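You operate a simulated robot arm through the tools that you are given. There is no shell and no other tool. Be economical: measure what you need, move in short steps, check, and stop when the job is done.

You run a simulated two-armed robot. Do the job below in one go: nothing can be reset, and whatever is moved stays where it is left.

JOB
Put one of the orange pucks from the top of the white table on top of the medium carton there. Open the counter drawer two, put the orange width gauge from the belt 1 in the inside of the counter drawer two, then shut the two. Put the middle green master on the belt 1 away on the top of the grey sensor bench. Pick up the black roller with one hand, pass it to the other hand and put it on the top of the cable bench. Close the grey drawer. Open the door one, fetch the small carton labelled "fuses" from the high shelf behind doors one and two and set it on the white table behind line 3, then shut the one. Any order will do. Set down upright: orange width gauge, middle green master, small carton.

It is judged by the outcome, as a careful person would: the job done as asked, and still so three seconds after it is handed in. It fails if anything else is knocked over, pushed out of place, dropped, spilled or broken.

ROBOT AND FRAMES
Two 7-joint arms with two-finger parallel grippers on one trunk, on a base that drives. Base frame: it is fixed to the floor where the robot stands at the start and does not move with it; the origin is under the middle of the robot, x ahead of it, y to its left, z up; the surface under the hand at the start is at about z = 0.835. Readings come in m, degrees, newtons and seconds.
The left shoulder is at the start at [0.05, 0.209, 1.221], the right one opposite. With the tool pointing down near the work surface each hand reaches from about 0.1 to 0.9 m from the robot's upright axis, wherever it stands, measured 20 degrees to its own side. Places, roughly: black roller (4x4x14 cm) [-2.2, -0.2, 0.9]; counter drawer two [2, -1.8, 0.5]; door one [4.7, -5.8, 1.5]; grey drawer [-2.9, 1.3, 0.6]; inside of the counter drawer two [2.1, -1.8, 0.4]; medium carton [0.5, -0.25, 1]; middle green master [-0.75, -1, 1]; orange puck [1, -0.5, 0.75]; orange width gauge [0.25, -1, 1]; small carton [4.75, -5.75, 1.5]; top of the cable bench [-4.6, 1, 0.9]; top of the grey sensor bench [0.7, 0.8, 0.9]; white table behind line 3 [1.5, -4.7, 0.8]. Payload 4.4 kg a hand.
Tool frame (each hand has its own): the origin (TCP) lies between the finger pads and is the grasp point; the fingertips stand 0.023 m ahead of it; z points along the fingers, y is the line along which they close. The gripper opens to 0.094 m. The fingers are 0.038 m wide and 0.01 m thick; the gripper's body (0.054 by 0.096 m) begins 0.039 m behind the TCP.
Orientation is told as [roll, pitch, yaw] about the base's x, y, z axes, in that order, counted from this pose: with the fingers straight down and closing along the base's y, the tool's x points along the base's -x, its y along +y and its z along -z.

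CONTROLS
- The arms move only by the tool move_arm. It takes "left_increments", "right_increments" or both (then of equal length, played together; a hand with none holds still); each is a list that holds one entry, the list of rows, each a list of 6 numbers: the shift along the tool's x, y, z in m, then the turn, a rotation vector about the tool's x, y, z in degrees. In form: [[[x, y, z, rx, ry, rz], ...]]. A call has 1 to 8 rows; each row is the pose to reach, as a shift and turn from the pose commanded when the call began, along the tool's axes at that moment. "left_gripper" and "right_gripper" are, for a hand that has rows, the finger opening in m, from 0 to 0.094, set as the call begins (left out, the last holds). Each row takes 0.2 s and may step no farther than 0.05 m and 8.6 degrees from the row before; otherwise, or with a gripper value out of range, the whole call is refused. Where a pose cannot be reached the arm comes as near as it can. A force on the tool above 40 N (or 10 N above the force at the start of the call, whichever is more), or a blocked arm, ends the call early, and 0.2 s more pass. The fingers move at their own pace (about 0.108 m/s each) and stop on an object; they squeeze with about 41 N. The grip force told is the motor's: it shows also when the fingers shut on nothing. Time passes only in rows, and 0.2 s behind the last, so rows that repeat a pose let the fingers close. The reply holds the time, the measured pose of the TCP, the force on the tool along the base axes, the opening and the grip force, in the units named above and with some noise, with the torque about the TCP (base axes, N m) and any sound that the robot's microphone picked up.
- Cameras (640 x 400 px; columns grow to the right, rows downward): "scene" is now at [0.1049, -0.0752, 1.3821]; the picture's right is [-0.89, -0.45, 0.00], its down [-0.30, 0.59, -0.75] and it looks along [0.34, -0.66, -0.67] (base axes); focal length 214 px, centre (320, 200). "left" rides on the left gripper at [0.086, -0.016, -0.074] in its tool frame; the picture's right is [0.18, 0.98, 0.00], its down [-0.58, 0.11, -0.81] and it looks along [-0.79, 0.15, 0.59] (tool axes); focal length 243 px, centre (320, 200). "right" rides on the right gripper at [0.086, 0.016, -0.075] in its tool frame; the picture's right is [-0.18, 0.98, 0.00], its down [-0.58, -0.11, -0.81] and it looks along [-0.79, -0.15, 0.59] (tool axes); focal length 243 px, centre (320, 200). There is no depth. A picture from a camera that has moved, and an enlarged one, comes with that camera's place and axes in the base frame and with its lens.
- snapshot(camera): a new picture of that camera. The clock stands still meanwhile.
- move_column(by): slides the trunk up (or, below 0, down) by that many m; the arms and the scene camera ride with it, the base frame stays. It gives what a move gives, with no picture.
- drive_base(legs): drives the robot by 1 to 6 legs, each [ahead, left, turn to the left] in m, m and degrees, along the robot's own axes; the way and the turn of a leg run together, so that a leg with both is an arc; at most 1.5 m and 180 degrees a leg. The arms and the cameras ride along, it lands a little off, and it stops where it bumps. It gives what a move gives.
- head_to(pan, tilt): turns the head with the scene camera to pan (to the left, within 80 degrees either way) and tilt (down, from -29 to 69), counted from straight ahead of the robot. It gives what a move gives.
- zoom(camera, box): a new picture of the part [left, top, right, bottom] of that camera's present view, enlarged. The clock stands still meanwhile.
- sign_off(): hands the job in; it is judged then, once.

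Work in short steps. Places have to be worked out from the pictures, the camera data and where the tool is seen: move nearer, look again, correct. Check each grasp and each placing, and mend what went wrong. You have 483 turns and 230 pictures in all, those below and enlarged ones among them. Open the grippers and draw the arms clear of the work before you hand the job in, unless the task says otherwise; then end with one line.

The tools are called after "Call:" by a JSON object that holds its "api" and its "payload". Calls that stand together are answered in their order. move_arm: Moves the arms, as the interface text tells. Its arguments: {"type":"object","properties":{"left_increments":{"type":"array","items":{"type":"array","items":{"type":"array","items":{"type":"number"}}}},"left_gripper":{"type":"number"},"right_increments":{"type":"array","items":{"type":"array","items":{"type":"array","items":{"type":"number"}}}},"right_gripper":{"type":"number"}},"required":[]} The other tools are called the same way: move_column (by) slides the trunk up or down; drive_base (legs) drives the base; head_to (pan, tilt) turns the head that bears the scene camera; snapshot (camera) takes a picture; zoom (camera, box) takes an enlarged picture of a part of a camera's view; sign_off () hands the job in.

At the start:

```text
t: 0.0
left_eef_pos: [0.5548, -0.0562, 1.2906]
left_tcp_rot: [0.0, 0.0, 0.0]
left_wrist_force: [-0.1, 0.4, 0.6]
left_torque: [0.0, 0.01, 0.01]
left_finger_gap: 0.0942
left_grasp_force: 0.0
right_eef_pos: [0.4501, -0.4959, 1.3159]
right_tcp_rot: [0.0, 0.1, 0.0]
right_wrist_force: [0.2, -0.4, 0.3]
right_torque: [-0.02, -0.01, -0.01]
right_finger_gap: 0.0942
right_grasp_force: 0.1
trunk travel left (down, up): [-0.3, 0.263]
robot x, y, heading: [0.0009, -0.0012, -0.1]
head pan, tilt: [-62.9, 41.8]
```

scene: 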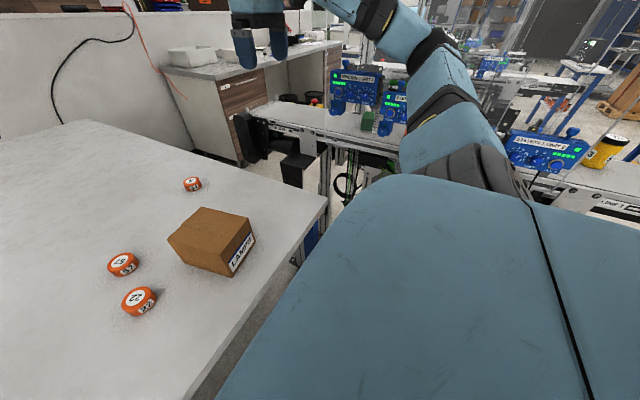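
right: 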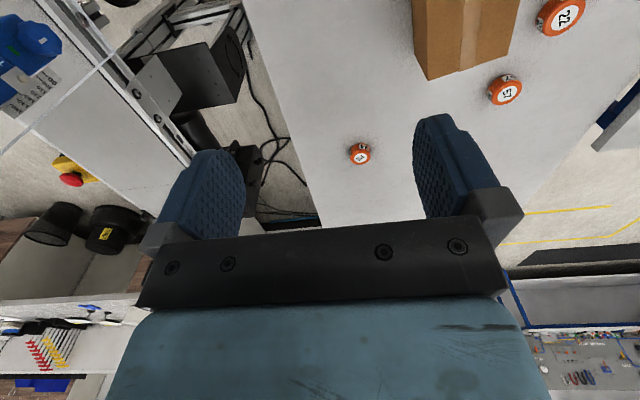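
left: 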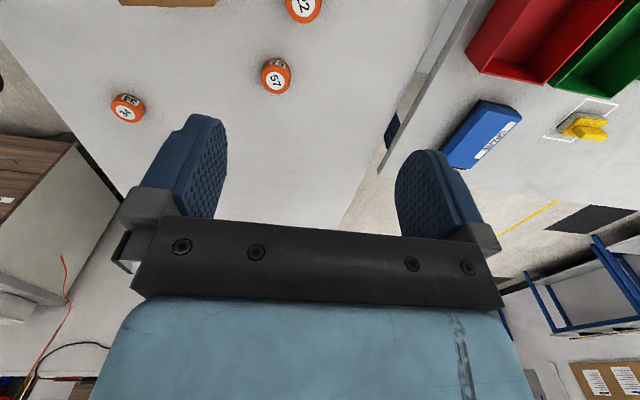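

I'll start with the puck: the readings put puck "22" near [0.60,-0.075] and the carton near [0.53,-0.27]. I zoom in for sizes.

Call:
{"api": "zoom", "payload": {"camera": "scene", "box": [90, 160, 290, 330]}}

```text
2.35 times, centred on (190, 245) of scene
camera zoom: at [0.1049, -0.0752, 1.3821], right [-0.89, -0.45, 0.0], down [-0.3, 0.59, -0.75], along [0.34, -0.66, -0.67], focal length 505 px, centre (626, 94)
```

zoom: 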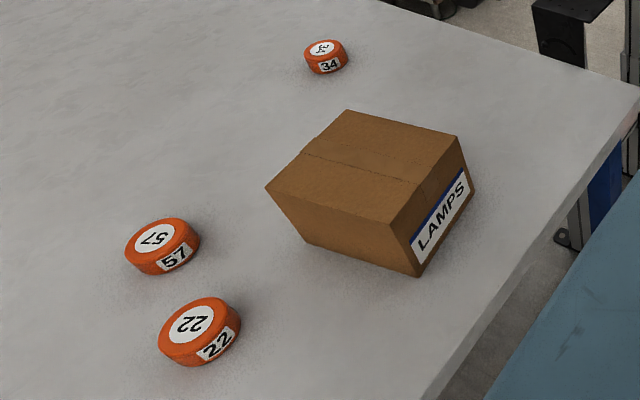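

Puck 22 is at about [0.604,-0.077], about 6 cm wide, and the carton top at z≈0.94. I bring the left hand above the puck.

Call:
{"api": "move_arm", "payload": {"left_increments": [[[-0.01, -0.004, 0.048, 0, 0, 0], [-0.02, -0.008, 0.09, 0, 0, 0], [-0.03, -0.012, 0.13, 0, 0, 0], [-0.04, -0.018, 0.17, 0, 0, 0], [-0.049, -0.021, 0.21, 0, 0, 0], [-0.049, -0.021, 0.25, 0, 0, 0], [-0.049, -0.021, 0.29, 0, 0, 0], [-0.049, -0.021, 0.32, 0, 0, 0]]], "left_gripper": 0.094}}

Call:
{"api": "snapshot", "payload": {"camera": "left"}}

Call:
{"api": "snapshot", "payload": {"camera": "scene"}}

```text
t: 1.8
left_eef_pos: [0.6022, -0.0795, 0.9703]
left_tcp_rot: [-0.1, -0.1, 0.0]
left_wrist_force: [0.5, -0.2, 0.4]
left_torque: [0.06, -0.01, -0.04]
left_finger_gap: 0.094
left_grasp_force: 0.0
right_eef_pos: [0.4499, -0.4971, 1.3152]
right_tcp_rot: [0.0, 0.0, -0.1]
right_wrist_force: [0.4, 0.1, 0.1]
right_torque: [-0.01, -0.02, -0.02]
right_finger_gap: 0.094
right_grasp_force: 0.0
trunk travel left (down, up): [-0.3, 0.263]
robot x, y, heading: [-0.003, 0.0009, -0.1]
head pan, tilt: [-62.9, 41.8]
```

```text
225 pictures are left
camera left: at [0.5144, -0.0945, 1.044], right [-0.18, 0.98, 0.0], down [0.58, 0.11, 0.81], along [0.79, 0.15, -0.59], focal length 243 px, centre (320, 200)
```

left: 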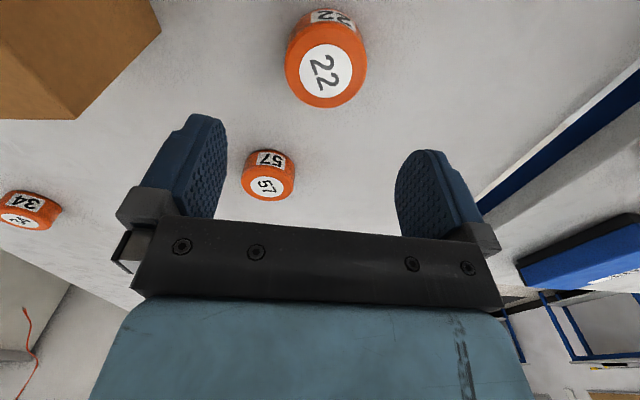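

```text
224 pictures are left
camera scene: at [0.1053, -0.075, 1.3821], right [-0.89, -0.45, 0.0], down [-0.3, 0.59, -0.75], along [0.34, -0.66, -0.67], focal length 214 px, centre (320, 200)
```

scene: 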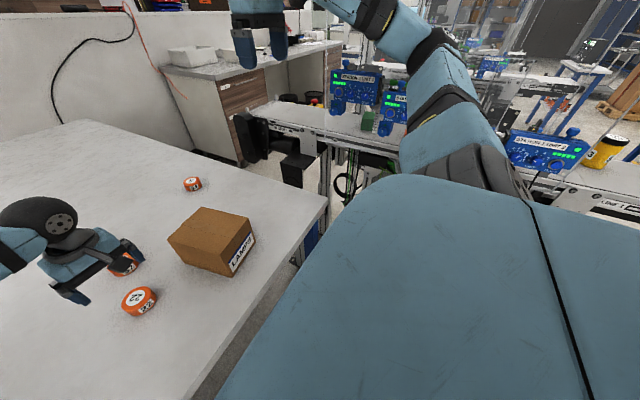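

The puck top sits at about [0.598,-0.075], 55 mm across. I lower onto it.

Call:
{"api": "move_arm", "payload": {"left_increments": [[[0.002, 0.004, 0.04, 0, 0, 0], [0.004, 0.004, 0.075, 0, 0, 0], [0.004, 0.004, 0.095, 0, 0, 0], [0.004, 0.004, 0.108, 0, 0, 0]]]}}

Call:
{"api": "move_arm", "payload": {"left_increments": [[[0, 0, 0, 0, 0, 0], [0, 0, 0, 0, 0, 0], [0, 0, 0, 0, 0, 0]]], "left_gripper": 0.03}}

```text
t: 2.8
left_eef_pos: [0.5998, -0.073, 0.8608]
left_tcp_rot: [0.0, -0.1, 0.0]
left_wrist_force: [-0.3, -0.2, -0.5]
left_torque: [0.02, -0.02, 0.01]
left_finger_gap: 0.0938
left_grasp_force: 0.1
right_eef_pos: [0.4491, -0.4976, 1.3159]
right_tcp_rot: [0.0, 0.0, -0.1]
right_wrist_force: [0.1, 0.2, 0.1]
right_torque: [0.0, 0.01, 0.0]
right_finger_gap: 0.0938
right_grasp_force: 0.0
trunk travel left (down, up): [-0.3, 0.263]
robot x, y, heading: [-0.0027, 0.0024, 0.1]
head pan, tilt: [-62.9, 41.8]
```

```text
t: 3.6
left_eef_pos: [0.6007, -0.0739, 0.8616]
left_tcp_rot: [-0.1, 0.1, 0.0]
left_wrist_force: [0.0, -1.0, 0.0]
left_torque: [-0.01, -0.04, -0.01]
left_finger_gap: 0.0586
left_grasp_force: 41.4
right_eef_pos: [0.4493, -0.4979, 1.3163]
right_tcp_rot: [0.0, 0.1, -0.1]
right_wrist_force: [1.3, 0.0, 0.7]
right_torque: [0.01, -0.01, 0.0]
right_finger_gap: 0.0942
right_grasp_force: 0.0
trunk travel left (down, up): [-0.3, 0.263]
robot x, y, heading: [-0.0014, -0.0033, -0.0]
head pan, tilt: [-62.9, 41.8]
```

Gripped at 59 mm. I lift it and carry it over the carton.

Call:
{"api": "move_arm", "payload": {"left_increments": [[[0, 0, -0.05, 0, 0, 0], [0, 0, -0.1, 0, 0, 0], [0, 0, -0.15, 0, 0, 0], [0.016, -0.045, -0.15, 0, 0, 0], [0.032, -0.09, -0.15, 0, 0, 0], [0.048, -0.135, -0.15, 0, 0, 0], [0.064, -0.18, -0.15, 0, 0, 0], [0.064, -0.198, -0.15, 0, 0, 0]]]}}

Call:
{"api": "snapshot", "payload": {"camera": "left"}}

Call:
{"api": "snapshot", "payload": {"camera": "scene"}}

```text
t: 5.4
left_eef_pos: [0.5332, -0.2718, 1.0145]
left_tcp_rot: [0.0, 0.0, 0.2]
left_wrist_force: [-0.9, -0.1, -1.1]
left_torque: [0.01, 0.01, -0.02]
left_finger_gap: 0.0586
left_grasp_force: 41.0
right_eef_pos: [0.4492, -0.4973, 1.3154]
right_tcp_rot: [-0.1, 0.0, -0.1]
right_wrist_force: [-0.6, 0.0, -1.0]
right_torque: [-0.01, 0.01, 0.04]
right_finger_gap: 0.0942
right_grasp_force: 0.1
trunk travel left (down, up): [-0.3, 0.263]
robot x, y, heading: [-0.0006, -0.0011, 0.1]
head pan, tilt: [-62.9, 41.8]
```

```text
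223 pictures are left
camera left: at [0.4469, -0.286, 1.089], right [-0.19, 0.98, 0.0], down [0.58, 0.11, 0.81], along [0.79, 0.15, -0.59], focal length 243 px, centre (320, 200)
```

left: 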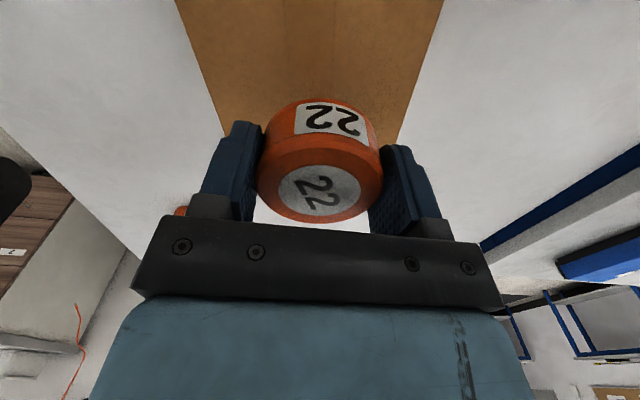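

```text
222 pictures are left
camera scene: at [0.105, -0.0752, 1.3821], right [-0.89, -0.45, 0.0], down [-0.3, 0.59, -0.75], along [0.34, -0.66, -0.67], focal length 214 px, centre (320, 200)
```

scene: 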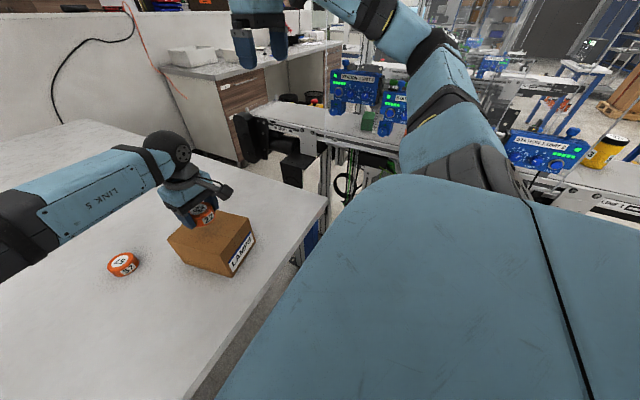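

The puck is over the carton's middle. I lower in small steps until it touches.

Call:
{"api": "move_arm", "payload": {"left_increments": [[[0, 0, 0.02, 0, 0, 0], [0, 0, 0.035, 0, 0, 0], [0, 0, 0.04, 0, 0, 0]]]}}

Call:
{"api": "zoom", "payload": {"camera": "scene", "box": [140, 160, 280, 290]}}

```text
t: 6.2
left_eef_pos: [0.5359, -0.2704, 0.9719]
left_tcp_rot: [-0.1, -0.1, 0.1]
left_wrist_force: [0.2, 0.3, -1.0]
left_torque: [0.02, 0.04, 0.01]
left_finger_gap: 0.0585
left_grasp_force: 40.9
right_eef_pos: [0.4492, -0.496, 1.3159]
right_tcp_rot: [0.0, 0.0, 0.1]
right_wrist_force: [-0.2, 0.6, 0.3]
right_torque: [0.01, -0.03, 0.02]
right_finger_gap: 0.0937
right_grasp_force: 0.1
trunk travel left (down, up): [-0.3, 0.263]
robot x, y, heading: [-0.0003, -0.0034, -0.0]
head pan, tilt: [-62.9, 41.8]
```

```text
3.08 times, centred on (210, 225) of scene
camera zoom: at [0.105, -0.0753, 1.3821], right [-0.89, -0.45, 0.0], down [-0.3, 0.59, -0.75], along [0.34, -0.66, -0.67], focal length 660 px, centre (658, 123)
```

zoom: 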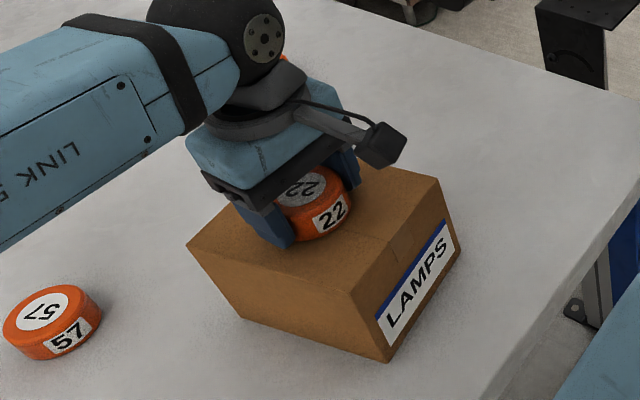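

Nearly there; a few more millimetres.

Call:
{"api": "move_arm", "payload": {"left_increments": [[[0, 0, 0.003, 0, 0, 0], [0, 0, 0.005, 0, 0, 0]]]}}

```text
t: 6.8
left_eef_pos: [0.5343, -0.2713, 0.9707]
left_tcp_rot: [-0.3, -0.2, 0.2]
left_wrist_force: [8.7, 0.1, 36.5]
left_torque: [0.2, 0.17, 0.02]
left_finger_gap: 0.0589
left_grasp_force: 40.8
right_eef_pos: [0.4487, -0.4948, 1.3182]
right_tcp_rot: [-0.1, -0.1, 0.0]
right_wrist_force: [0.4, -0.3, -0.4]
right_torque: [0.04, 0.03, 0.01]
right_finger_gap: 0.0937
right_grasp_force: 0.1
trunk travel left (down, up): [-0.3, 0.263]
robot x, y, heading: [0.0004, -0.0018, -0.0]
head pan, tilt: [-62.9, 41.8]
```

Contact. I back off 3 mm, then open and rise.

Call:
{"api": "move_arm", "payload": {"left_increments": [[[0, 0, -0.004, 0, 0, 0]]]}}

Call:
{"api": "move_arm", "payload": {"left_increments": [[[0, 0, 0, 0, 0, 0], [0, 0, 0, 0, 0, 0], [0, 0, 0, 0, 0, 0], [0, 0, -0.05, 0, 0, 0], [0, 0, -0.1, 0, 0, 0], [0, 0, -0.15, 0, 0, 0], [0, 0, -0.2, 0, 0, 0]]], "left_gripper": 0.09}}

Call:
{"api": "zoom", "payload": {"camera": "scene", "box": [140, 160, 280, 290]}}

```text
t: 7.2
left_eef_pos: [0.5348, -0.2712, 0.9708]
left_tcp_rot: [-0.1, -0.1, 0.0]
left_wrist_force: [9.5, -0.8, 23.3]
left_torque: [-0.05, -0.18, 0.0]
left_finger_gap: 0.0587
left_grasp_force: 40.6
right_eef_pos: [0.4484, -0.4957, 1.3173]
right_tcp_rot: [-0.1, 0.0, 0.0]
right_wrist_force: [-0.3, 1.0, 0.7]
right_torque: [0.02, 0.0, 0.01]
right_finger_gap: 0.094
right_grasp_force: 0.2
trunk travel left (down, up): [-0.3, 0.263]
robot x, y, heading: [-0.0002, 0.0006, -0.2]
head pan, tilt: [-62.9, 41.8]
```

```text
t: 8.8
left_eef_pos: [0.5302, -0.2742, 1.171]
left_tcp_rot: [0.1, 0.0, 0.0]
left_wrist_force: [0.1, -0.3, -0.1]
left_torque: [0.01, 0.01, -0.01]
left_finger_gap: 0.0898
left_grasp_force: 0.0
right_eef_pos: [0.4485, -0.4962, 1.3159]
right_tcp_rot: [-0.1, 0.0, 0.1]
right_wrist_force: [-0.3, -0.3, -0.5]
right_torque: [0.01, -0.01, 0.0]
right_finger_gap: 0.0942
right_grasp_force: 0.0
trunk travel left (down, up): [-0.3, 0.263]
robot x, y, heading: [0.0009, -0.0043, -0.2]
head pan, tilt: [-62.9, 41.8]
```

```text
3.08 times, centred on (210, 225) of scene
camera zoom: at [0.1037, -0.0752, 1.3821], right [-0.89, -0.45, 0.0], down [-0.3, 0.59, -0.75], along [0.34, -0.66, -0.67], focal length 660 px, centre (658, 123)
```

zoom: 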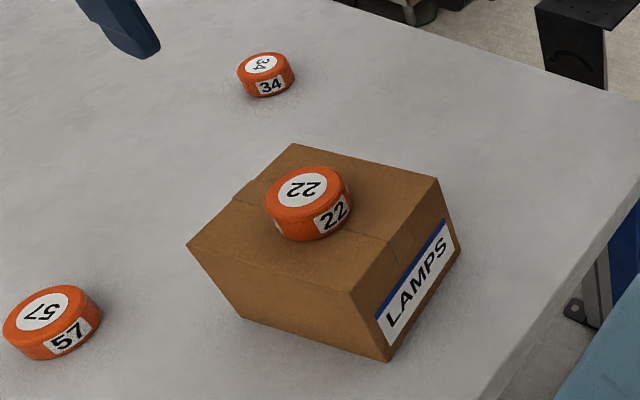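

Puck 22 rests on the carton. Now I survey the surroundings.

Call:
{"api": "move_arm", "payload": {"left_increments": [[[0.02, 0.045, -0.01, 0, 0, 0], [0.04, 0.09, -0.02, 0, 0, 0], [0.06, 0.135, -0.03, 0, 0, 0], [0.08, 0.18, -0.05, 0, 0, 0], [0.1, 0.22, -0.07, 0, 0, 0], [0.12, 0.26, -0.09, 0, 0, 0], [0.13, 0.3, -0.1, 0, 0, 0], [0.13, 0.34, -0.11, 0, 0, 0]]]}}

Call:
{"api": "head_to", "payload": {"pan": -80, "tilt": 25}}

Call:
{"api": "snapshot", "payload": {"camera": "scene"}}

Call:
{"api": "head_to", "payload": {"pan": -10, "tilt": 25}}

Call:
{"api": "snapshot", "payload": {"camera": "scene"}}

Call:
{"api": "head_to", "payload": {"pan": 70, "tilt": 30}}

Call:
{"api": "snapshot", "payload": {"camera": "scene"}}

```text
refused: row 1 steps farther than a row can; nothing moved
```

```text
t: 9.6
left_eef_pos: [0.5317, -0.2725, 1.1698]
left_tcp_rot: [0.0, 0.0, 0.1]
left_wrist_force: [0.7, -0.5, -0.4]
left_torque: [0.02, 0.01, 0.0]
left_finger_gap: 0.0901
left_grasp_force: 0.2
right_eef_pos: [0.448, -0.4961, 1.3163]
right_tcp_rot: [0.1, 0.0, -0.1]
right_wrist_force: [-0.2, 0.6, 0.5]
right_torque: [0.04, -0.03, 0.01]
right_finger_gap: 0.0939
right_grasp_force: 0.1
trunk travel left (down, up): [-0.3, 0.263]
robot x, y, heading: [-0.0017, 0.0014, -0.1]
head pan, tilt: [-80.0, 25.0]
```

```text
219 pictures are left
camera scene: at [0.083, -0.0913, 1.4079], right [-0.98, -0.17, 0.0], down [-0.07, 0.42, -0.91], along [0.16, -0.89, -0.42], focal length 214 px, centre (320, 200)
```

scene: 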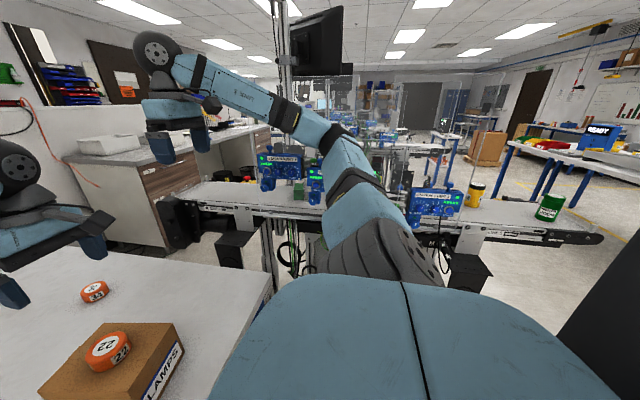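

```text
t: 11.0
left_eef_pos: [0.5326, -0.2749, 1.1689]
left_tcp_rot: [0.0, -0.1, 0.0]
left_wrist_force: [0.2, 0.4, 0.1]
left_torque: [-0.02, 0.01, -0.03]
left_finger_gap: 0.0901
left_grasp_force: 0.1
right_eef_pos: [0.4497, -0.4967, 1.3154]
right_tcp_rot: [0.0, 0.0, 0.0]
right_wrist_force: [0.1, -0.1, -0.7]
right_torque: [-0.02, -0.01, 0.02]
right_finger_gap: 0.0941
right_grasp_force: 0.0
trunk travel left (down, up): [-0.3, 0.263]
robot x, y, heading: [0.0007, -0.0022, -0.2]
head pan, tilt: [-10.0, 25.0]
```

```text
218 pictures are left
camera scene: at [0.1575, -0.0167, 1.408], right [-0.17, -0.98, 0.0], down [-0.42, 0.07, -0.91], along [0.89, -0.16, -0.42], focal length 214 px, centre (320, 200)
```

scene: 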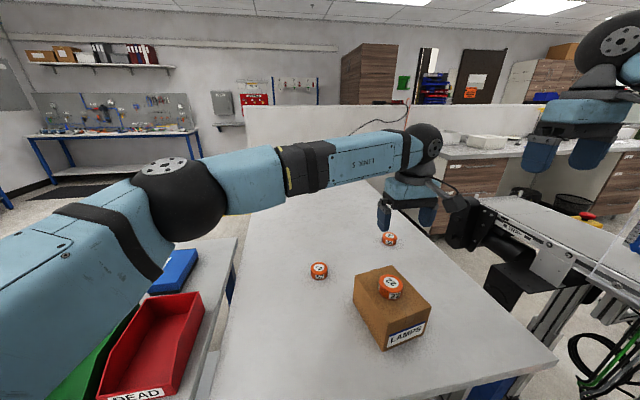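

```text
t: 12.5
left_eef_pos: [0.5327, -0.2737, 1.1697]
left_tcp_rot: [0.0, -0.1, 0.0]
left_wrist_force: [0.3, 0.1, -0.7]
left_torque: [0.02, -0.02, 0.0]
left_finger_gap: 0.0898
left_grasp_force: 0.0
right_eef_pos: [0.4491, -0.4962, 1.3161]
right_tcp_rot: [0.0, -0.1, 0.0]
right_wrist_force: [-0.6, -1.2, 0.5]
right_torque: [0.0, 0.03, 0.03]
right_finger_gap: 0.0941
right_grasp_force: 0.0
trunk travel left (down, up): [-0.3, 0.263]
robot x, y, heading: [0.0002, 0.0007, 0.1]
head pan, tilt: [70.0, 30.0]
```

```text
217 pictures are left
camera scene: at [0.0978, 0.0844, 1.4], right [0.94, -0.34, 0.0], down [-0.17, -0.47, -0.87], along [0.3, 0.81, -0.5], focal length 214 px, centre (320, 200)
```

scene: 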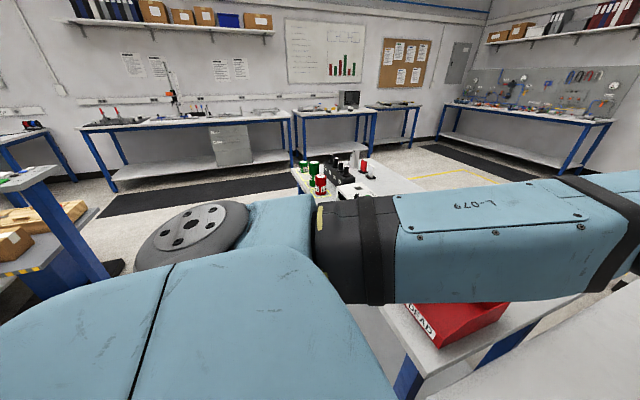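

I retract both hands towards the body for driving.

Call:
{"api": "move_arm", "payload": {"left_increments": [[[0.015, 0.04, -0.015, 0, 0, 0], [0.03, 0.08, -0.03, 0, 0, 0], [0.045, 0.12, -0.045, 0, 0, 0], [0.06, 0.16, -0.06, 0, 0, 0], [0.075, 0.2, -0.075, 0, 0, 0], [0.09, 0.24, -0.09, 0, 0, 0], [0.105, 0.28, -0.105, 0, 0, 0], [0.12, 0.32, -0.12, 0, 0, 0]]], "right_increments": [[[0.01, 0.035, 0, 0, 0, 0], [0.02, 0.07, 0, 0, 0, 0], [0.03, 0.105, 0, 0, 0, 0], [0.04, 0.14, 0, 0, 0, 0], [0.05, 0.175, 0, 0, 0, 0], [0.06, 0.21, 0, 0, 0, 0], [0.07, 0.24, 0, 0, 0, 0], [0.08, 0.26, 0, 0, 0, 0]]]}}

Call:
{"api": "head_to", "payload": {"pan": -80, "tilt": 30}}

Call:
{"api": "snapshot", "payload": {"camera": "scene"}}

Call:
{"api": "zoom", "payload": {"camera": "scene", "box": [220, 110, 500, 285]}}

```text
t: 14.3
left_eef_pos: [0.4152, 0.052, 1.2926]
left_tcp_rot: [0.0, -0.1, 0.1]
left_wrist_force: [0.2, -0.4, 0.1]
left_torque: [-0.02, 0.0, -0.01]
left_finger_gap: 0.0903
left_grasp_force: 0.0
right_eef_pos: [0.3668, -0.2332, 1.3161]
right_tcp_rot: [-0.1, 0.0, 0.0]
right_wrist_force: [-0.5, -0.2, 0.2]
right_torque: [-0.03, -0.01, 0.01]
right_finger_gap: 0.0939
right_grasp_force: 0.1
trunk travel left (down, up): [-0.3, 0.263]
robot x, y, heading: [0.0001, 0.0058, 0.0]
head pan, tilt: [70.0, 30.0]
```

```text
t: 16.7
left_eef_pos: [0.4167, 0.0492, 1.291]
left_tcp_rot: [0.0, -0.1, 0.0]
left_wrist_force: [-0.3, -0.2, -0.2]
left_torque: [0.03, 0.0, -0.03]
left_finger_gap: 0.0898
left_grasp_force: 0.1
right_eef_pos: [0.3686, -0.2367, 1.3172]
right_tcp_rot: [0.1, 0.0, -0.1]
right_wrist_force: [0.2, -0.2, 0.1]
right_torque: [-0.04, -0.02, 0.0]
right_finger_gap: 0.0941
right_grasp_force: 0.1
trunk travel left (down, up): [-0.3, 0.263]
robot x, y, heading: [0.0024, -0.0021, 0.2]
head pan, tilt: [-80.0, 30.0]
```

```text
216 pictures are left
camera scene: at [0.0826, -0.0897, 1.4], right [-0.98, -0.17, 0.0], down [-0.09, 0.49, -0.87], along [0.15, -0.85, -0.5], focal length 214 px, centre (320, 200)
```

scene: 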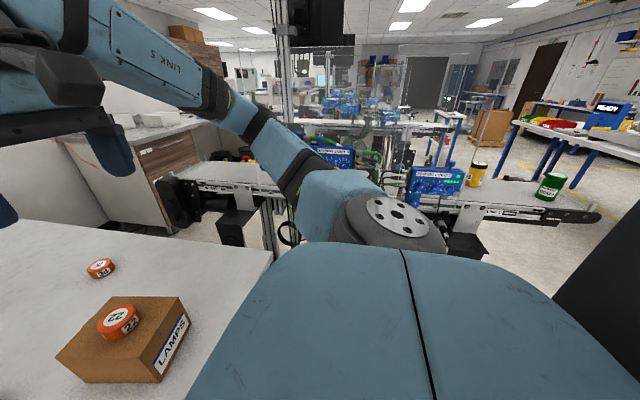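

```text
2.29 times, centred on (360, 198) of scene
camera zoom: at [0.0826, -0.0897, 1.4], right [-0.98, -0.17, 0.0], down [-0.09, 0.49, -0.87], along [0.15, -0.85, -0.5], focal length 490 px, centre (229, 206)
```

zoom: 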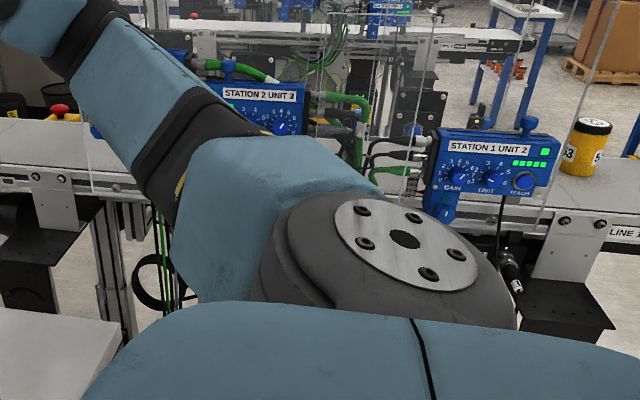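

Table edge is at x≈0.36. I back off slightly and turn right to face belt 1.

Call:
{"api": "drive_base", "payload": {"legs": [[-0.15, 0, 0], [0, 0, -90]]}}

Call:
{"api": "head_to", "payload": {"pan": 0, "tilt": 30}}

Call:
{"api": "snapshot", "payload": {"camera": "scene"}}

Call:
{"api": "head_to", "payload": {"pan": 60, "tilt": 30}}

Call:
{"api": "snapshot", "payload": {"camera": "scene"}}

Call:
{"api": "head_to", "payload": {"pan": -70, "tilt": 30}}

Call:
{"api": "snapshot", "payload": {"camera": "scene"}}

```text
t: 22.0
left_eef_pos: [-0.1126, -0.4162, 1.2913]
left_tcp_rot: [0.0, 0.0, -91.2]
left_wrist_force: [0.7, 0.4, 0.0]
left_torque: [0.0, 0.01, 0.0]
left_finger_gap: 0.0901
left_grasp_force: 0.1
right_eef_pos: [-0.3979, -0.3622, 1.3147]
right_tcp_rot: [0.0, 0.0, -91.3]
right_wrist_force: [0.7, 0.8, -0.8]
right_torque: [-0.01, 0.0, 0.02]
right_finger_gap: 0.0942
right_grasp_force: 0.0
trunk travel left (down, up): [-0.3, 0.263]
robot x, y, heading: [-0.1515, -0.0023, -91.5]
head pan, tilt: [-80.0, 30.0]
```

```text
t: 23.5
left_eef_pos: [-0.1121, -0.4184, 1.2906]
left_tcp_rot: [0.1, 0.0, -91.2]
left_wrist_force: [-0.9, -0.6, -0.4]
left_torque: [0.01, -0.01, -0.02]
left_finger_gap: 0.0902
left_grasp_force: 0.0
right_eef_pos: [-0.3982, -0.3629, 1.3151]
right_tcp_rot: [0.0, 0.0, -91.1]
right_wrist_force: [-0.4, 0.1, 0.6]
right_torque: [0.0, 0.01, 0.01]
right_finger_gap: 0.0941
right_grasp_force: 0.1
trunk travel left (down, up): [-0.3, 0.263]
robot x, y, heading: [-0.1508, -0.001, -91.4]
head pan, tilt: [0.0, 30.0]
```

```text
214 pictures are left
camera scene: at [-0.1574, -0.1587, 1.4], right [-1.0, 0.02, 0.0], down [0.01, 0.5, -0.87], along [-0.02, -0.87, -0.5], focal length 214 px, centre (320, 200)
```

scene: 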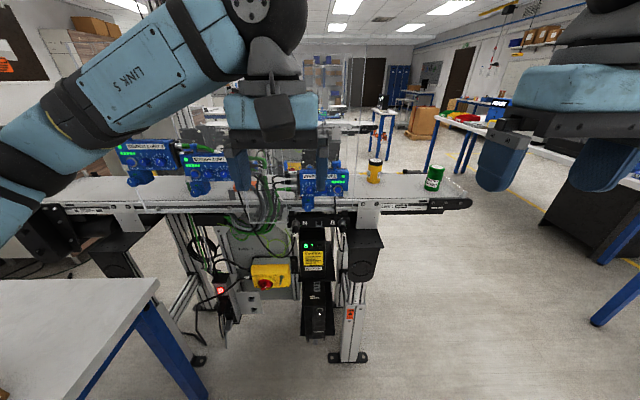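

```text
t: 24.8
left_eef_pos: [-0.1113, -0.4167, 1.2912]
left_tcp_rot: [0.0, 0.0, -91.2]
left_wrist_force: [1.0, 0.4, 0.2]
left_torque: [0.0, 0.0, -0.02]
left_finger_gap: 0.0897
left_grasp_force: 0.0
right_eef_pos: [-0.3981, -0.3624, 1.3157]
right_tcp_rot: [0.0, 0.0, -91.3]
right_wrist_force: [0.0, 0.4, 0.8]
right_torque: [-0.02, 0.06, -0.01]
right_finger_gap: 0.0937
right_grasp_force: 0.1
trunk travel left (down, up): [-0.3, 0.263]
robot x, y, heading: [-0.1515, -0.0023, -91.2]
head pan, tilt: [60.0, 30.0]
```

```text
213 pictures are left
camera scene: at [-0.0781, -0.1152, 1.4], right [-0.52, -0.85, 0.0], down [-0.43, 0.26, -0.87], along [0.74, -0.45, -0.5], focal length 214 px, centre (320, 200)
```

scene: 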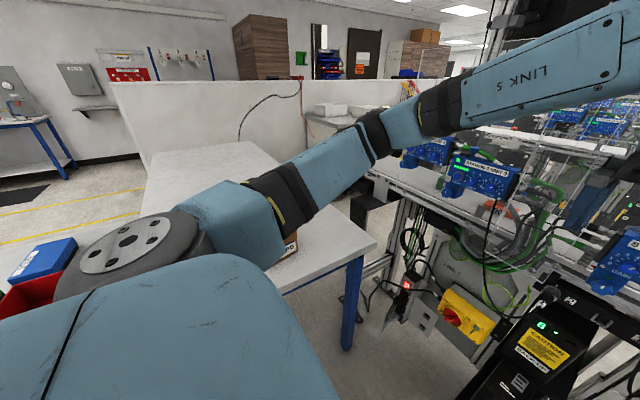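

```text
t: 26.9
left_eef_pos: [-0.1118, -0.4167, 1.2916]
left_tcp_rot: [0.0, -0.1, -91.2]
left_wrist_force: [0.3, -0.5, -0.1]
left_torque: [-0.01, 0.0, -0.06]
left_finger_gap: 0.0903
left_grasp_force: 0.1
right_eef_pos: [-0.3975, -0.3631, 1.3155]
right_tcp_rot: [-0.1, 0.1, -91.2]
right_wrist_force: [0.0, 0.0, -0.2]
right_torque: [0.03, 0.03, 0.03]
right_finger_gap: 0.094
right_grasp_force: 0.1
trunk travel left (down, up): [-0.3, 0.263]
robot x, y, heading: [-0.1507, -0.0015, -91.4]
head pan, tilt: [-70.0, 30.0]
```

```text
212 pictures are left
camera scene: at [-0.241, -0.0975, 1.4], right [-0.32, 0.95, 0.0], down [0.47, 0.16, -0.87], along [-0.82, -0.28, -0.5], focal length 214 px, centre (320, 200)
```

scene: 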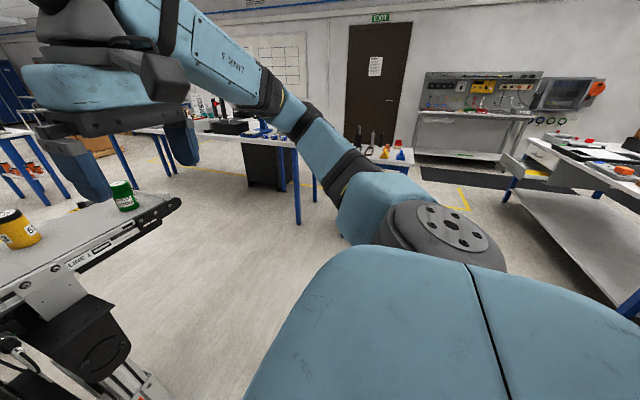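

I zoom on belt 1 to find the green masters and the orange gauge.

Call:
{"api": "head_to", "payload": {"pan": -10, "tilt": 30}}

Call:
{"api": "zoom", "payload": {"camera": "scene", "box": [40, 120, 240, 245]}}

Call:
{"api": "zoom", "payload": {"camera": "scene", "box": [240, 120, 440, 245]}}

```text
t: 28.2
left_eef_pos: [-0.1123, -0.4169, 1.2913]
left_tcp_rot: [0.1, -0.1, -91.2]
left_wrist_force: [0.3, 0.1, 0.4]
left_torque: [0.02, -0.02, 0.01]
left_finger_gap: 0.0901
left_grasp_force: 0.0
right_eef_pos: [-0.3966, -0.3636, 1.3149]
right_tcp_rot: [0.0, 0.0, -91.1]
right_wrist_force: [0.2, 0.8, 0.7]
right_torque: [0.01, -0.01, 0.03]
right_finger_gap: 0.0941
right_grasp_force: 0.0
trunk travel left (down, up): [-0.3, 0.263]
robot x, y, heading: [-0.1558, -0.0037, -91.2]
head pan, tilt: [-10.0, 30.0]
```

```text
3.20 times, centred on (140, 182) of scene
camera zoom: at [-0.1731, -0.157, 1.4], right [-0.98, 0.19, 0.0], down [0.1, 0.49, -0.87], along [-0.17, -0.85, -0.5], focal length 686 px, centre (896, 256)
```

zoom: 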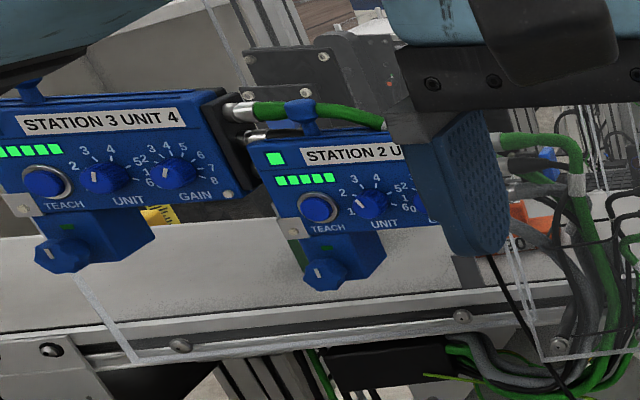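

```text
3.20 times, centred on (340, 182) of scene
camera zoom: at [-0.1731, -0.157, 1.4], right [-0.98, 0.19, 0.0], down [0.1, 0.49, -0.87], along [-0.17, -0.85, -0.5], focal length 686 px, centre (256, 256)
```

zoom: 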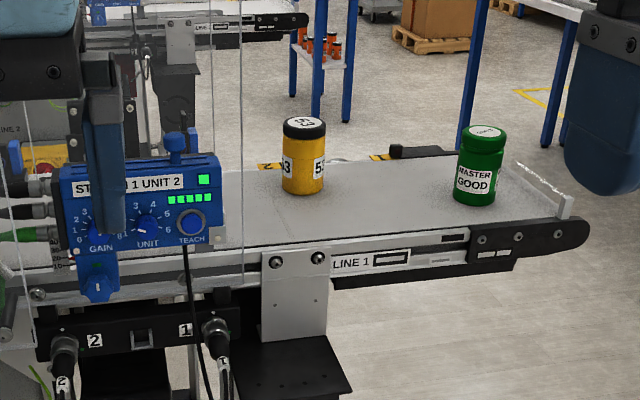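

The green "MASTER GOOD" stands at the belt's right end, about [-0.68,-1.0]. I drive nearer, in front of it.

Call:
{"api": "drive_base", "payload": {"legs": [[0.25, -0.4, 0]]}}

Call:
{"api": "snapshot", "payload": {"camera": "scene"}}

Call:
{"api": "snapshot", "payload": {"camera": "right"}}

Call:
{"api": "snapshot", "payload": {"camera": "left"}}

```text
t: 32.2
left_eef_pos: [-0.5161, -0.6574, 1.2919]
left_tcp_rot: [0.0, -0.1, -91.2]
left_wrist_force: [0.2, 0.4, -0.6]
left_torque: [0.0, 0.01, -0.04]
left_finger_gap: 0.09
left_grasp_force: 0.0
right_eef_pos: [-0.8008, -0.6048, 1.3159]
right_tcp_rot: [-0.2, 0.0, -91.1]
right_wrist_force: [0.3, -0.2, 0.1]
right_torque: [0.0, 0.01, 0.0]
right_finger_gap: 0.0943
right_grasp_force: 0.0
trunk travel left (down, up): [-0.3, 0.263]
robot x, y, heading: [-0.558, -0.2409, -91.3]
head pan, tilt: [-10.0, 30.0]
```

```text
209 pictures are left
camera scene: at [-0.5767, -0.3983, 1.4], right [-0.98, 0.19, 0.0], down [0.1, 0.49, -0.87], along [-0.17, -0.85, -0.5], focal length 214 px, centre (320, 200)
```

scene: 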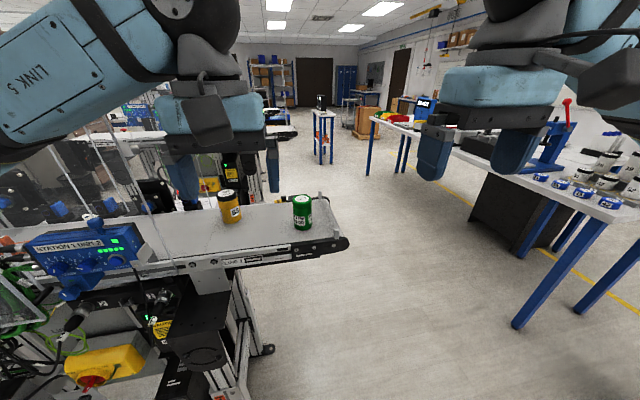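

```text
208 pictures are left
camera right: at [-0.7841, -0.5174, 1.3891], right [0.98, -0.2, 0.0], down [-0.12, -0.58, 0.81], along [-0.17, -0.79, -0.59], focal length 243 px, centre (320, 200)
```

right: 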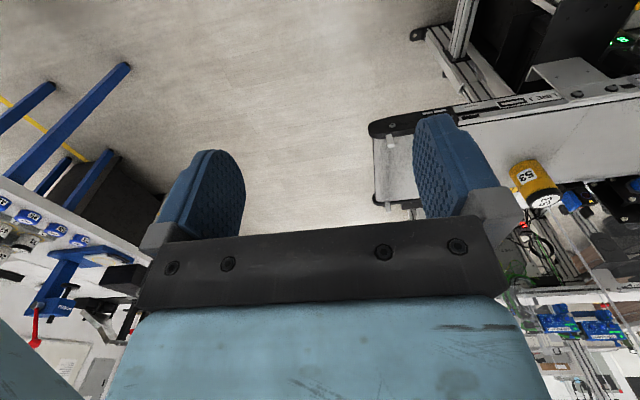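

```text
207 pictures are left
camera left: at [-0.5317, -0.57, 1.3653], right [0.99, 0.16, 0.0], down [0.1, -0.58, 0.81], along [0.13, -0.8, -0.59], focal length 243 px, centre (320, 200)
```

left: 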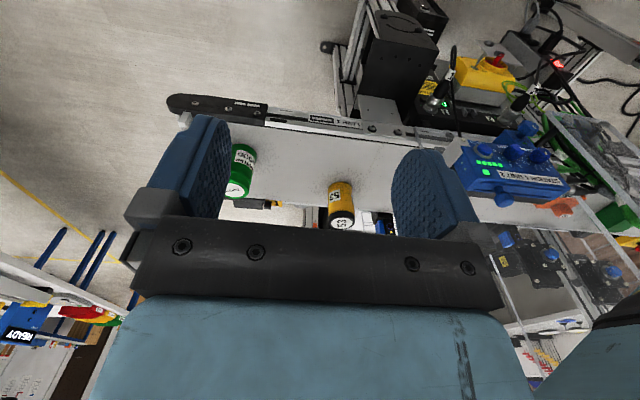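

Triangulated: the master's top centre ≈[-0.632,-0.938,1.096], belt surface ≈1.0. I move the right hand above it and the left hand aside.

Call:
{"api": "move_arm", "payload": {"right_increments": [[[-0.04, 0.022, 0.0, 0, 0, 0], [-0.08, 0.044, 0.0, 0, 0, 0], [-0.12, 0.066, 0.0, 0, 0, 0], [-0.16, 0.088, 0.0, 0, 0, 0], [-0.2, 0.11, 0.0, 0, 0, 0], [-0.24, 0.132, 0.0, 0, 0, 0], [-0.28, 0.154, 0.0, 0, 0, 0], [-0.32, 0.176, 0.0, 0, 0, 0]]], "left_increments": [[[0.0, 0.03, 0, 0, 0, 0], [0.0, 0.06, 0, 0, 0, 0], [0.0, 0.09, 0, 0, 0, 0], [0.0, 0.12, 0, 0, 0, 0], [0.0, 0.12, 0, 0, 0, 0], [0.0, 0.12, 0, 0, 0, 0], [0.0, 0.12, 0, 0, 0, 0], [0.0, 0.12, 0, 0, 0, 0]]]}}

Call:
{"api": "snapshot", "payload": {"camera": "right"}}

Call:
{"api": "snapshot", "payload": {"camera": "scene"}}

```text
t: 34.0
left_eef_pos: [-0.3947, -0.6625, 1.2892]
left_tcp_rot: [-0.1, 0.1, -91.3]
left_wrist_force: [0.0, -0.7, 0.4]
left_torque: [-0.01, 0.02, 0.0]
left_finger_gap: 0.0901
left_grasp_force: 0.1
right_eef_pos: [-0.6326, -0.9326, 1.3139]
right_tcp_rot: [-0.1, 0.0, -91.2]
right_wrist_force: [0.5, -1.0, 0.0]
right_torque: [0.01, 0.05, 0.03]
right_finger_gap: 0.094
right_grasp_force: 0.0
trunk travel left (down, up): [-0.3, 0.263]
robot x, y, heading: [-0.5589, -0.2406, -91.3]
head pan, tilt: [-10.0, 30.0]
```

```text
206 pictures are left
camera right: at [-0.6155, -0.8452, 1.3875], right [0.98, -0.21, 0.0], down [-0.12, -0.58, 0.81], along [-0.17, -0.79, -0.59], focal length 243 px, centre (320, 200)
```

right: 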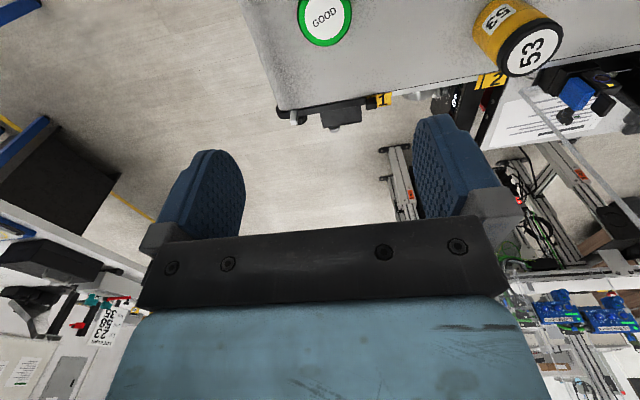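

```text
205 pictures are left
camera scene: at [-0.5749, -0.3993, 1.3999], right [-0.98, 0.19, 0.0], down [0.1, 0.49, -0.87], along [-0.17, -0.85, -0.5], focal length 214 px, centre (320, 200)
```

scene: 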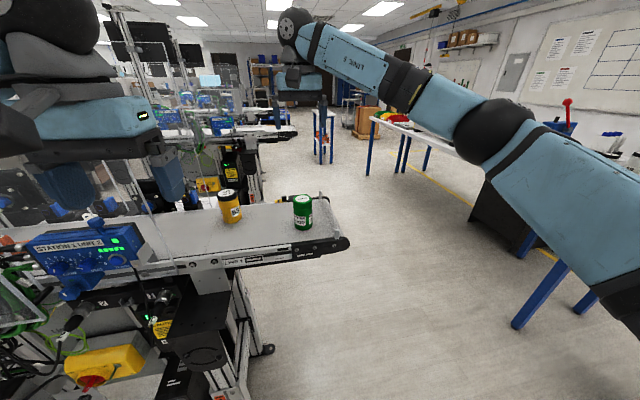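

Master centred at [-0.629,-0.933], 54 mm wide. I descend around it.

Call:
{"api": "move_arm", "payload": {"right_increments": [[[0, 0.003, 0.05, 0, 0, 0], [0, 0.003, 0.1, 0, 0, 0], [0, 0.003, 0.15, 0, 0, 0], [0, 0.003, 0.175, 0, 0, 0]]]}}

Call:
{"api": "snapshot", "payload": {"camera": "right"}}

Call:
{"api": "zoom", "payload": {"camera": "scene", "box": [220, 140, 380, 240]}}

```text
t: 35.0
left_eef_pos: [-0.3964, -0.6623, 1.2902]
left_tcp_rot: [0.1, -0.1, -91.2]
left_wrist_force: [1.1, 1.2, 0.2]
left_torque: [-0.03, -0.04, 0.0]
left_finger_gap: 0.0897
left_grasp_force: 0.0
right_eef_pos: [-0.6303, -0.9294, 1.1384]
right_tcp_rot: [0.0, -0.1, -91.1]
right_wrist_force: [-0.1, 0.7, 0.2]
right_torque: [-0.01, 0.04, 0.03]
right_finger_gap: 0.0938
right_grasp_force: 0.0
trunk travel left (down, up): [-0.3, 0.263]
robot x, y, heading: [-0.5571, -0.2397, -91.2]
head pan, tilt: [-10.0, 30.0]
```

```text
204 pictures are left
camera right: at [-0.6132, -0.8435, 1.2126], right [0.98, -0.2, 0.0], down [-0.12, -0.58, 0.81], along [-0.17, -0.79, -0.59], focal length 243 px, centre (320, 200)
```

right: 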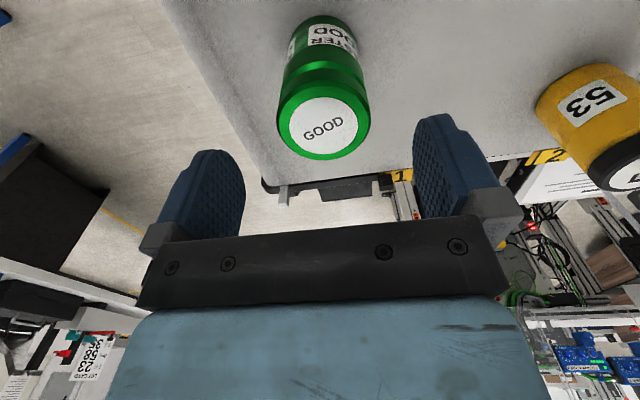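

```text
4.00 times, centred on (300, 190) of scene
camera zoom: at [-0.5768, -0.3985, 1.4], right [-0.98, 0.19, 0.0], down [0.1, 0.49, -0.87], along [-0.17, -0.85, -0.5], focal length 858 px, centre (400, 240)
```

zoom: 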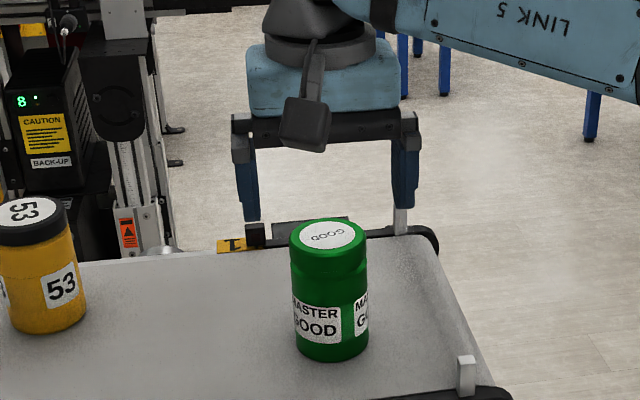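

Refined: master top z≈1.10, y≈-0.923. I lower to TCP z≈1.077 so the palm stays clear, and close.

Call:
{"api": "move_arm", "payload": {"right_increments": [[[0.006, 0.0, 0.02, 0, 0, 0], [0.006, 0, 0.045, 0, 0, 0], [0.006, 0, 0.061, 0, 0, 0]]]}}

Call:
{"api": "move_arm", "payload": {"right_increments": [[[0, 0, 0, 0, 0, 0], [0, 0, 0, 0, 0, 0], [0, 0, 0, 0, 0, 0]]], "right_gripper": 0.03}}

Call:
{"api": "zoom", "payload": {"camera": "scene", "box": [220, 140, 380, 240]}}

```text
t: 35.9
left_eef_pos: [-0.397, -0.6616, 1.2894]
left_tcp_rot: [0.0, 0.0, -91.3]
left_wrist_force: [-0.8, 0.1, 0.5]
left_torque: [0.0, -0.01, -0.02]
left_finger_gap: 0.0897
left_grasp_force: 0.0
right_eef_pos: [-0.6283, -0.9227, 1.0792]
right_tcp_rot: [0.1, 0.0, -91.2]
right_wrist_force: [-0.3, -0.3, 0.1]
right_torque: [0.0, -0.03, 0.02]
right_finger_gap: 0.0939
right_grasp_force: 0.2
trunk travel left (down, up): [-0.3, 0.263]
robot x, y, heading: [-0.559, -0.2436, -91.3]
head pan, tilt: [-10.0, 30.0]
```

```text
t: 36.6
left_eef_pos: [-0.396, -0.6628, 1.289]
left_tcp_rot: [0.0, -0.1, -91.3]
left_wrist_force: [-0.3, 0.0, -0.8]
left_torque: [0.01, 0.0, 0.0]
left_finger_gap: 0.09
left_grasp_force: 0.1
right_eef_pos: [-0.6289, -0.9216, 1.0792]
right_tcp_rot: [0.0, 0.1, -91.2]
right_wrist_force: [1.0, 0.7, -1.3]
right_torque: [0.0, -0.02, 0.02]
right_finger_gap: 0.0553
right_grasp_force: 41.5
trunk travel left (down, up): [-0.3, 0.263]
robot x, y, heading: [-0.5587, -0.2364, -91.2]
head pan, tilt: [-10.0, 30.0]
```

```text
4.00 times, centred on (300, 190) of scene
camera zoom: at [-0.5767, -0.3983, 1.4], right [-0.98, 0.19, 0.0], down [0.1, 0.49, -0.87], along [-0.17, -0.85, -0.5], focal length 858 px, centre (400, 240)
```

zoom: 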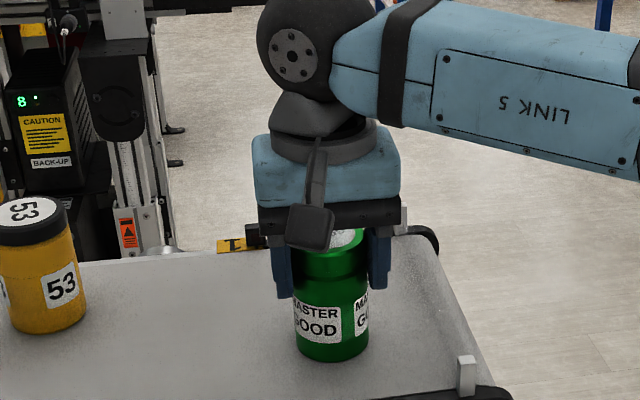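

Held at 55 mm. I lift it and look along the rest of the belt for other green masters.

Call:
{"api": "move_arm", "payload": {"right_increments": [[[0, 0, -0.03, 0, 0, 0], [0, 0, -0.07, 0, 0, 0], [0, 0, -0.11, 0, 0, 0], [0, 0, -0.15, 0, 0, 0], [0, 0, -0.19, 0, 0, 0]]]}}

Call:
{"api": "head_to", "payload": {"pan": 55, "tilt": 25}}

Call:
{"api": "snapshot", "payload": {"camera": "scene"}}

Call:
{"api": "snapshot", "payload": {"camera": "left"}}

```text
t: 37.9
left_eef_pos: [-0.3955, -0.662, 1.2904]
left_tcp_rot: [-0.1, -0.1, -91.2]
left_wrist_force: [-0.3, -0.2, 0.9]
left_torque: [-0.03, 0.02, 0.03]
left_finger_gap: 0.0902
left_grasp_force: 0.0
right_eef_pos: [-0.6296, -0.9205, 1.2706]
right_tcp_rot: [-0.2, 0.0, -91.2]
right_wrist_force: [-0.3, 0.3, -3.6]
right_torque: [0.04, 0.02, 0.01]
right_finger_gap: 0.0554
right_grasp_force: 41.0
trunk travel left (down, up): [-0.3, 0.263]
robot x, y, heading: [-0.5599, -0.2383, -91.3]
head pan, tilt: [-10.0, 30.0]
```

```text
t: 39.2
left_eef_pos: [-0.3964, -0.6623, 1.2898]
left_tcp_rot: [-0.1, 0.0, -91.3]
left_wrist_force: [0.1, -0.2, 0.0]
left_torque: [0.0, 0.01, -0.02]
left_finger_gap: 0.0898
left_grasp_force: 0.1
right_eef_pos: [-0.6307, -0.9219, 1.2687]
right_tcp_rot: [0.0, -0.1, -91.3]
right_wrist_force: [-0.4, 0.5, -2.8]
right_torque: [0.04, 0.0, 0.0]
right_finger_gap: 0.0553
right_grasp_force: 41.3
trunk travel left (down, up): [-0.3, 0.263]
robot x, y, heading: [-0.557, -0.2434, -90.9]
head pan, tilt: [55.0, 25.0]
```

```text
201 pictures are left
camera scene: at [-0.4849, -0.3645, 1.4079], right [-0.59, -0.81, 0.0], down [-0.34, 0.25, -0.91], along [0.73, -0.54, -0.42], focal length 214 px, centre (320, 200)
```

scene: 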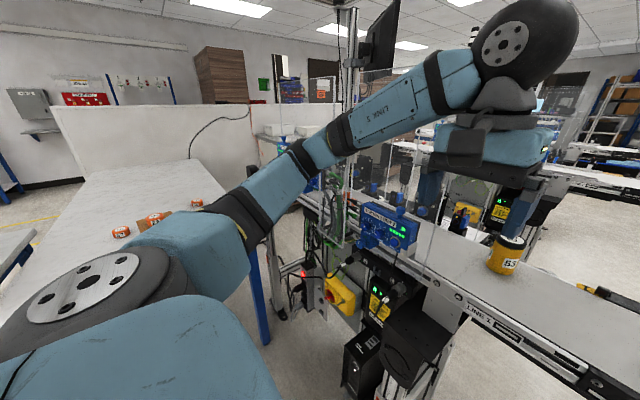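

```text
200 pictures are left
camera left: at [-0.4116, -0.5738, 1.3635], right [0.99, 0.16, 0.0], down [0.1, -0.58, 0.81], along [0.13, -0.8, -0.59], focal length 243 px, centre (320, 200)
```

left: 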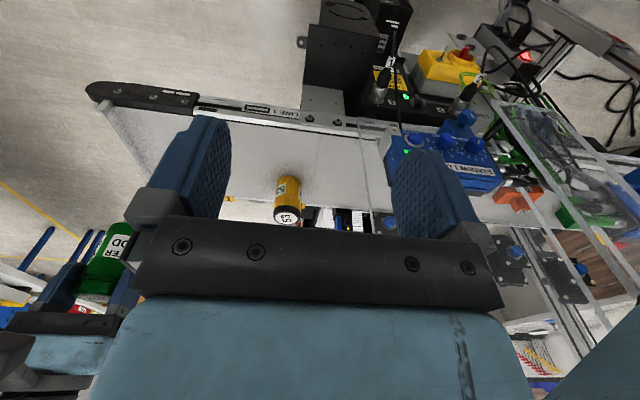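

I zoom on the left camera's right part to check the green item next to the orange gauge.

Call:
{"api": "zoom", "payload": {"camera": "left", "box": [440, 110, 640, 270]}}

```text
2.50 times, centred on (540, 190) of left
camera zoom: at [-0.4116, -0.5738, 1.3635], right [0.99, 0.16, 0.0], down [0.1, -0.58, 0.81], along [0.13, -0.8, -0.59], focal length 606 px, centre (-230, 225)
```

zoom: 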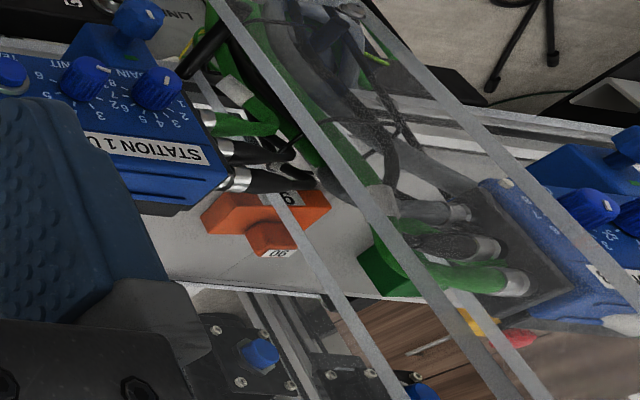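

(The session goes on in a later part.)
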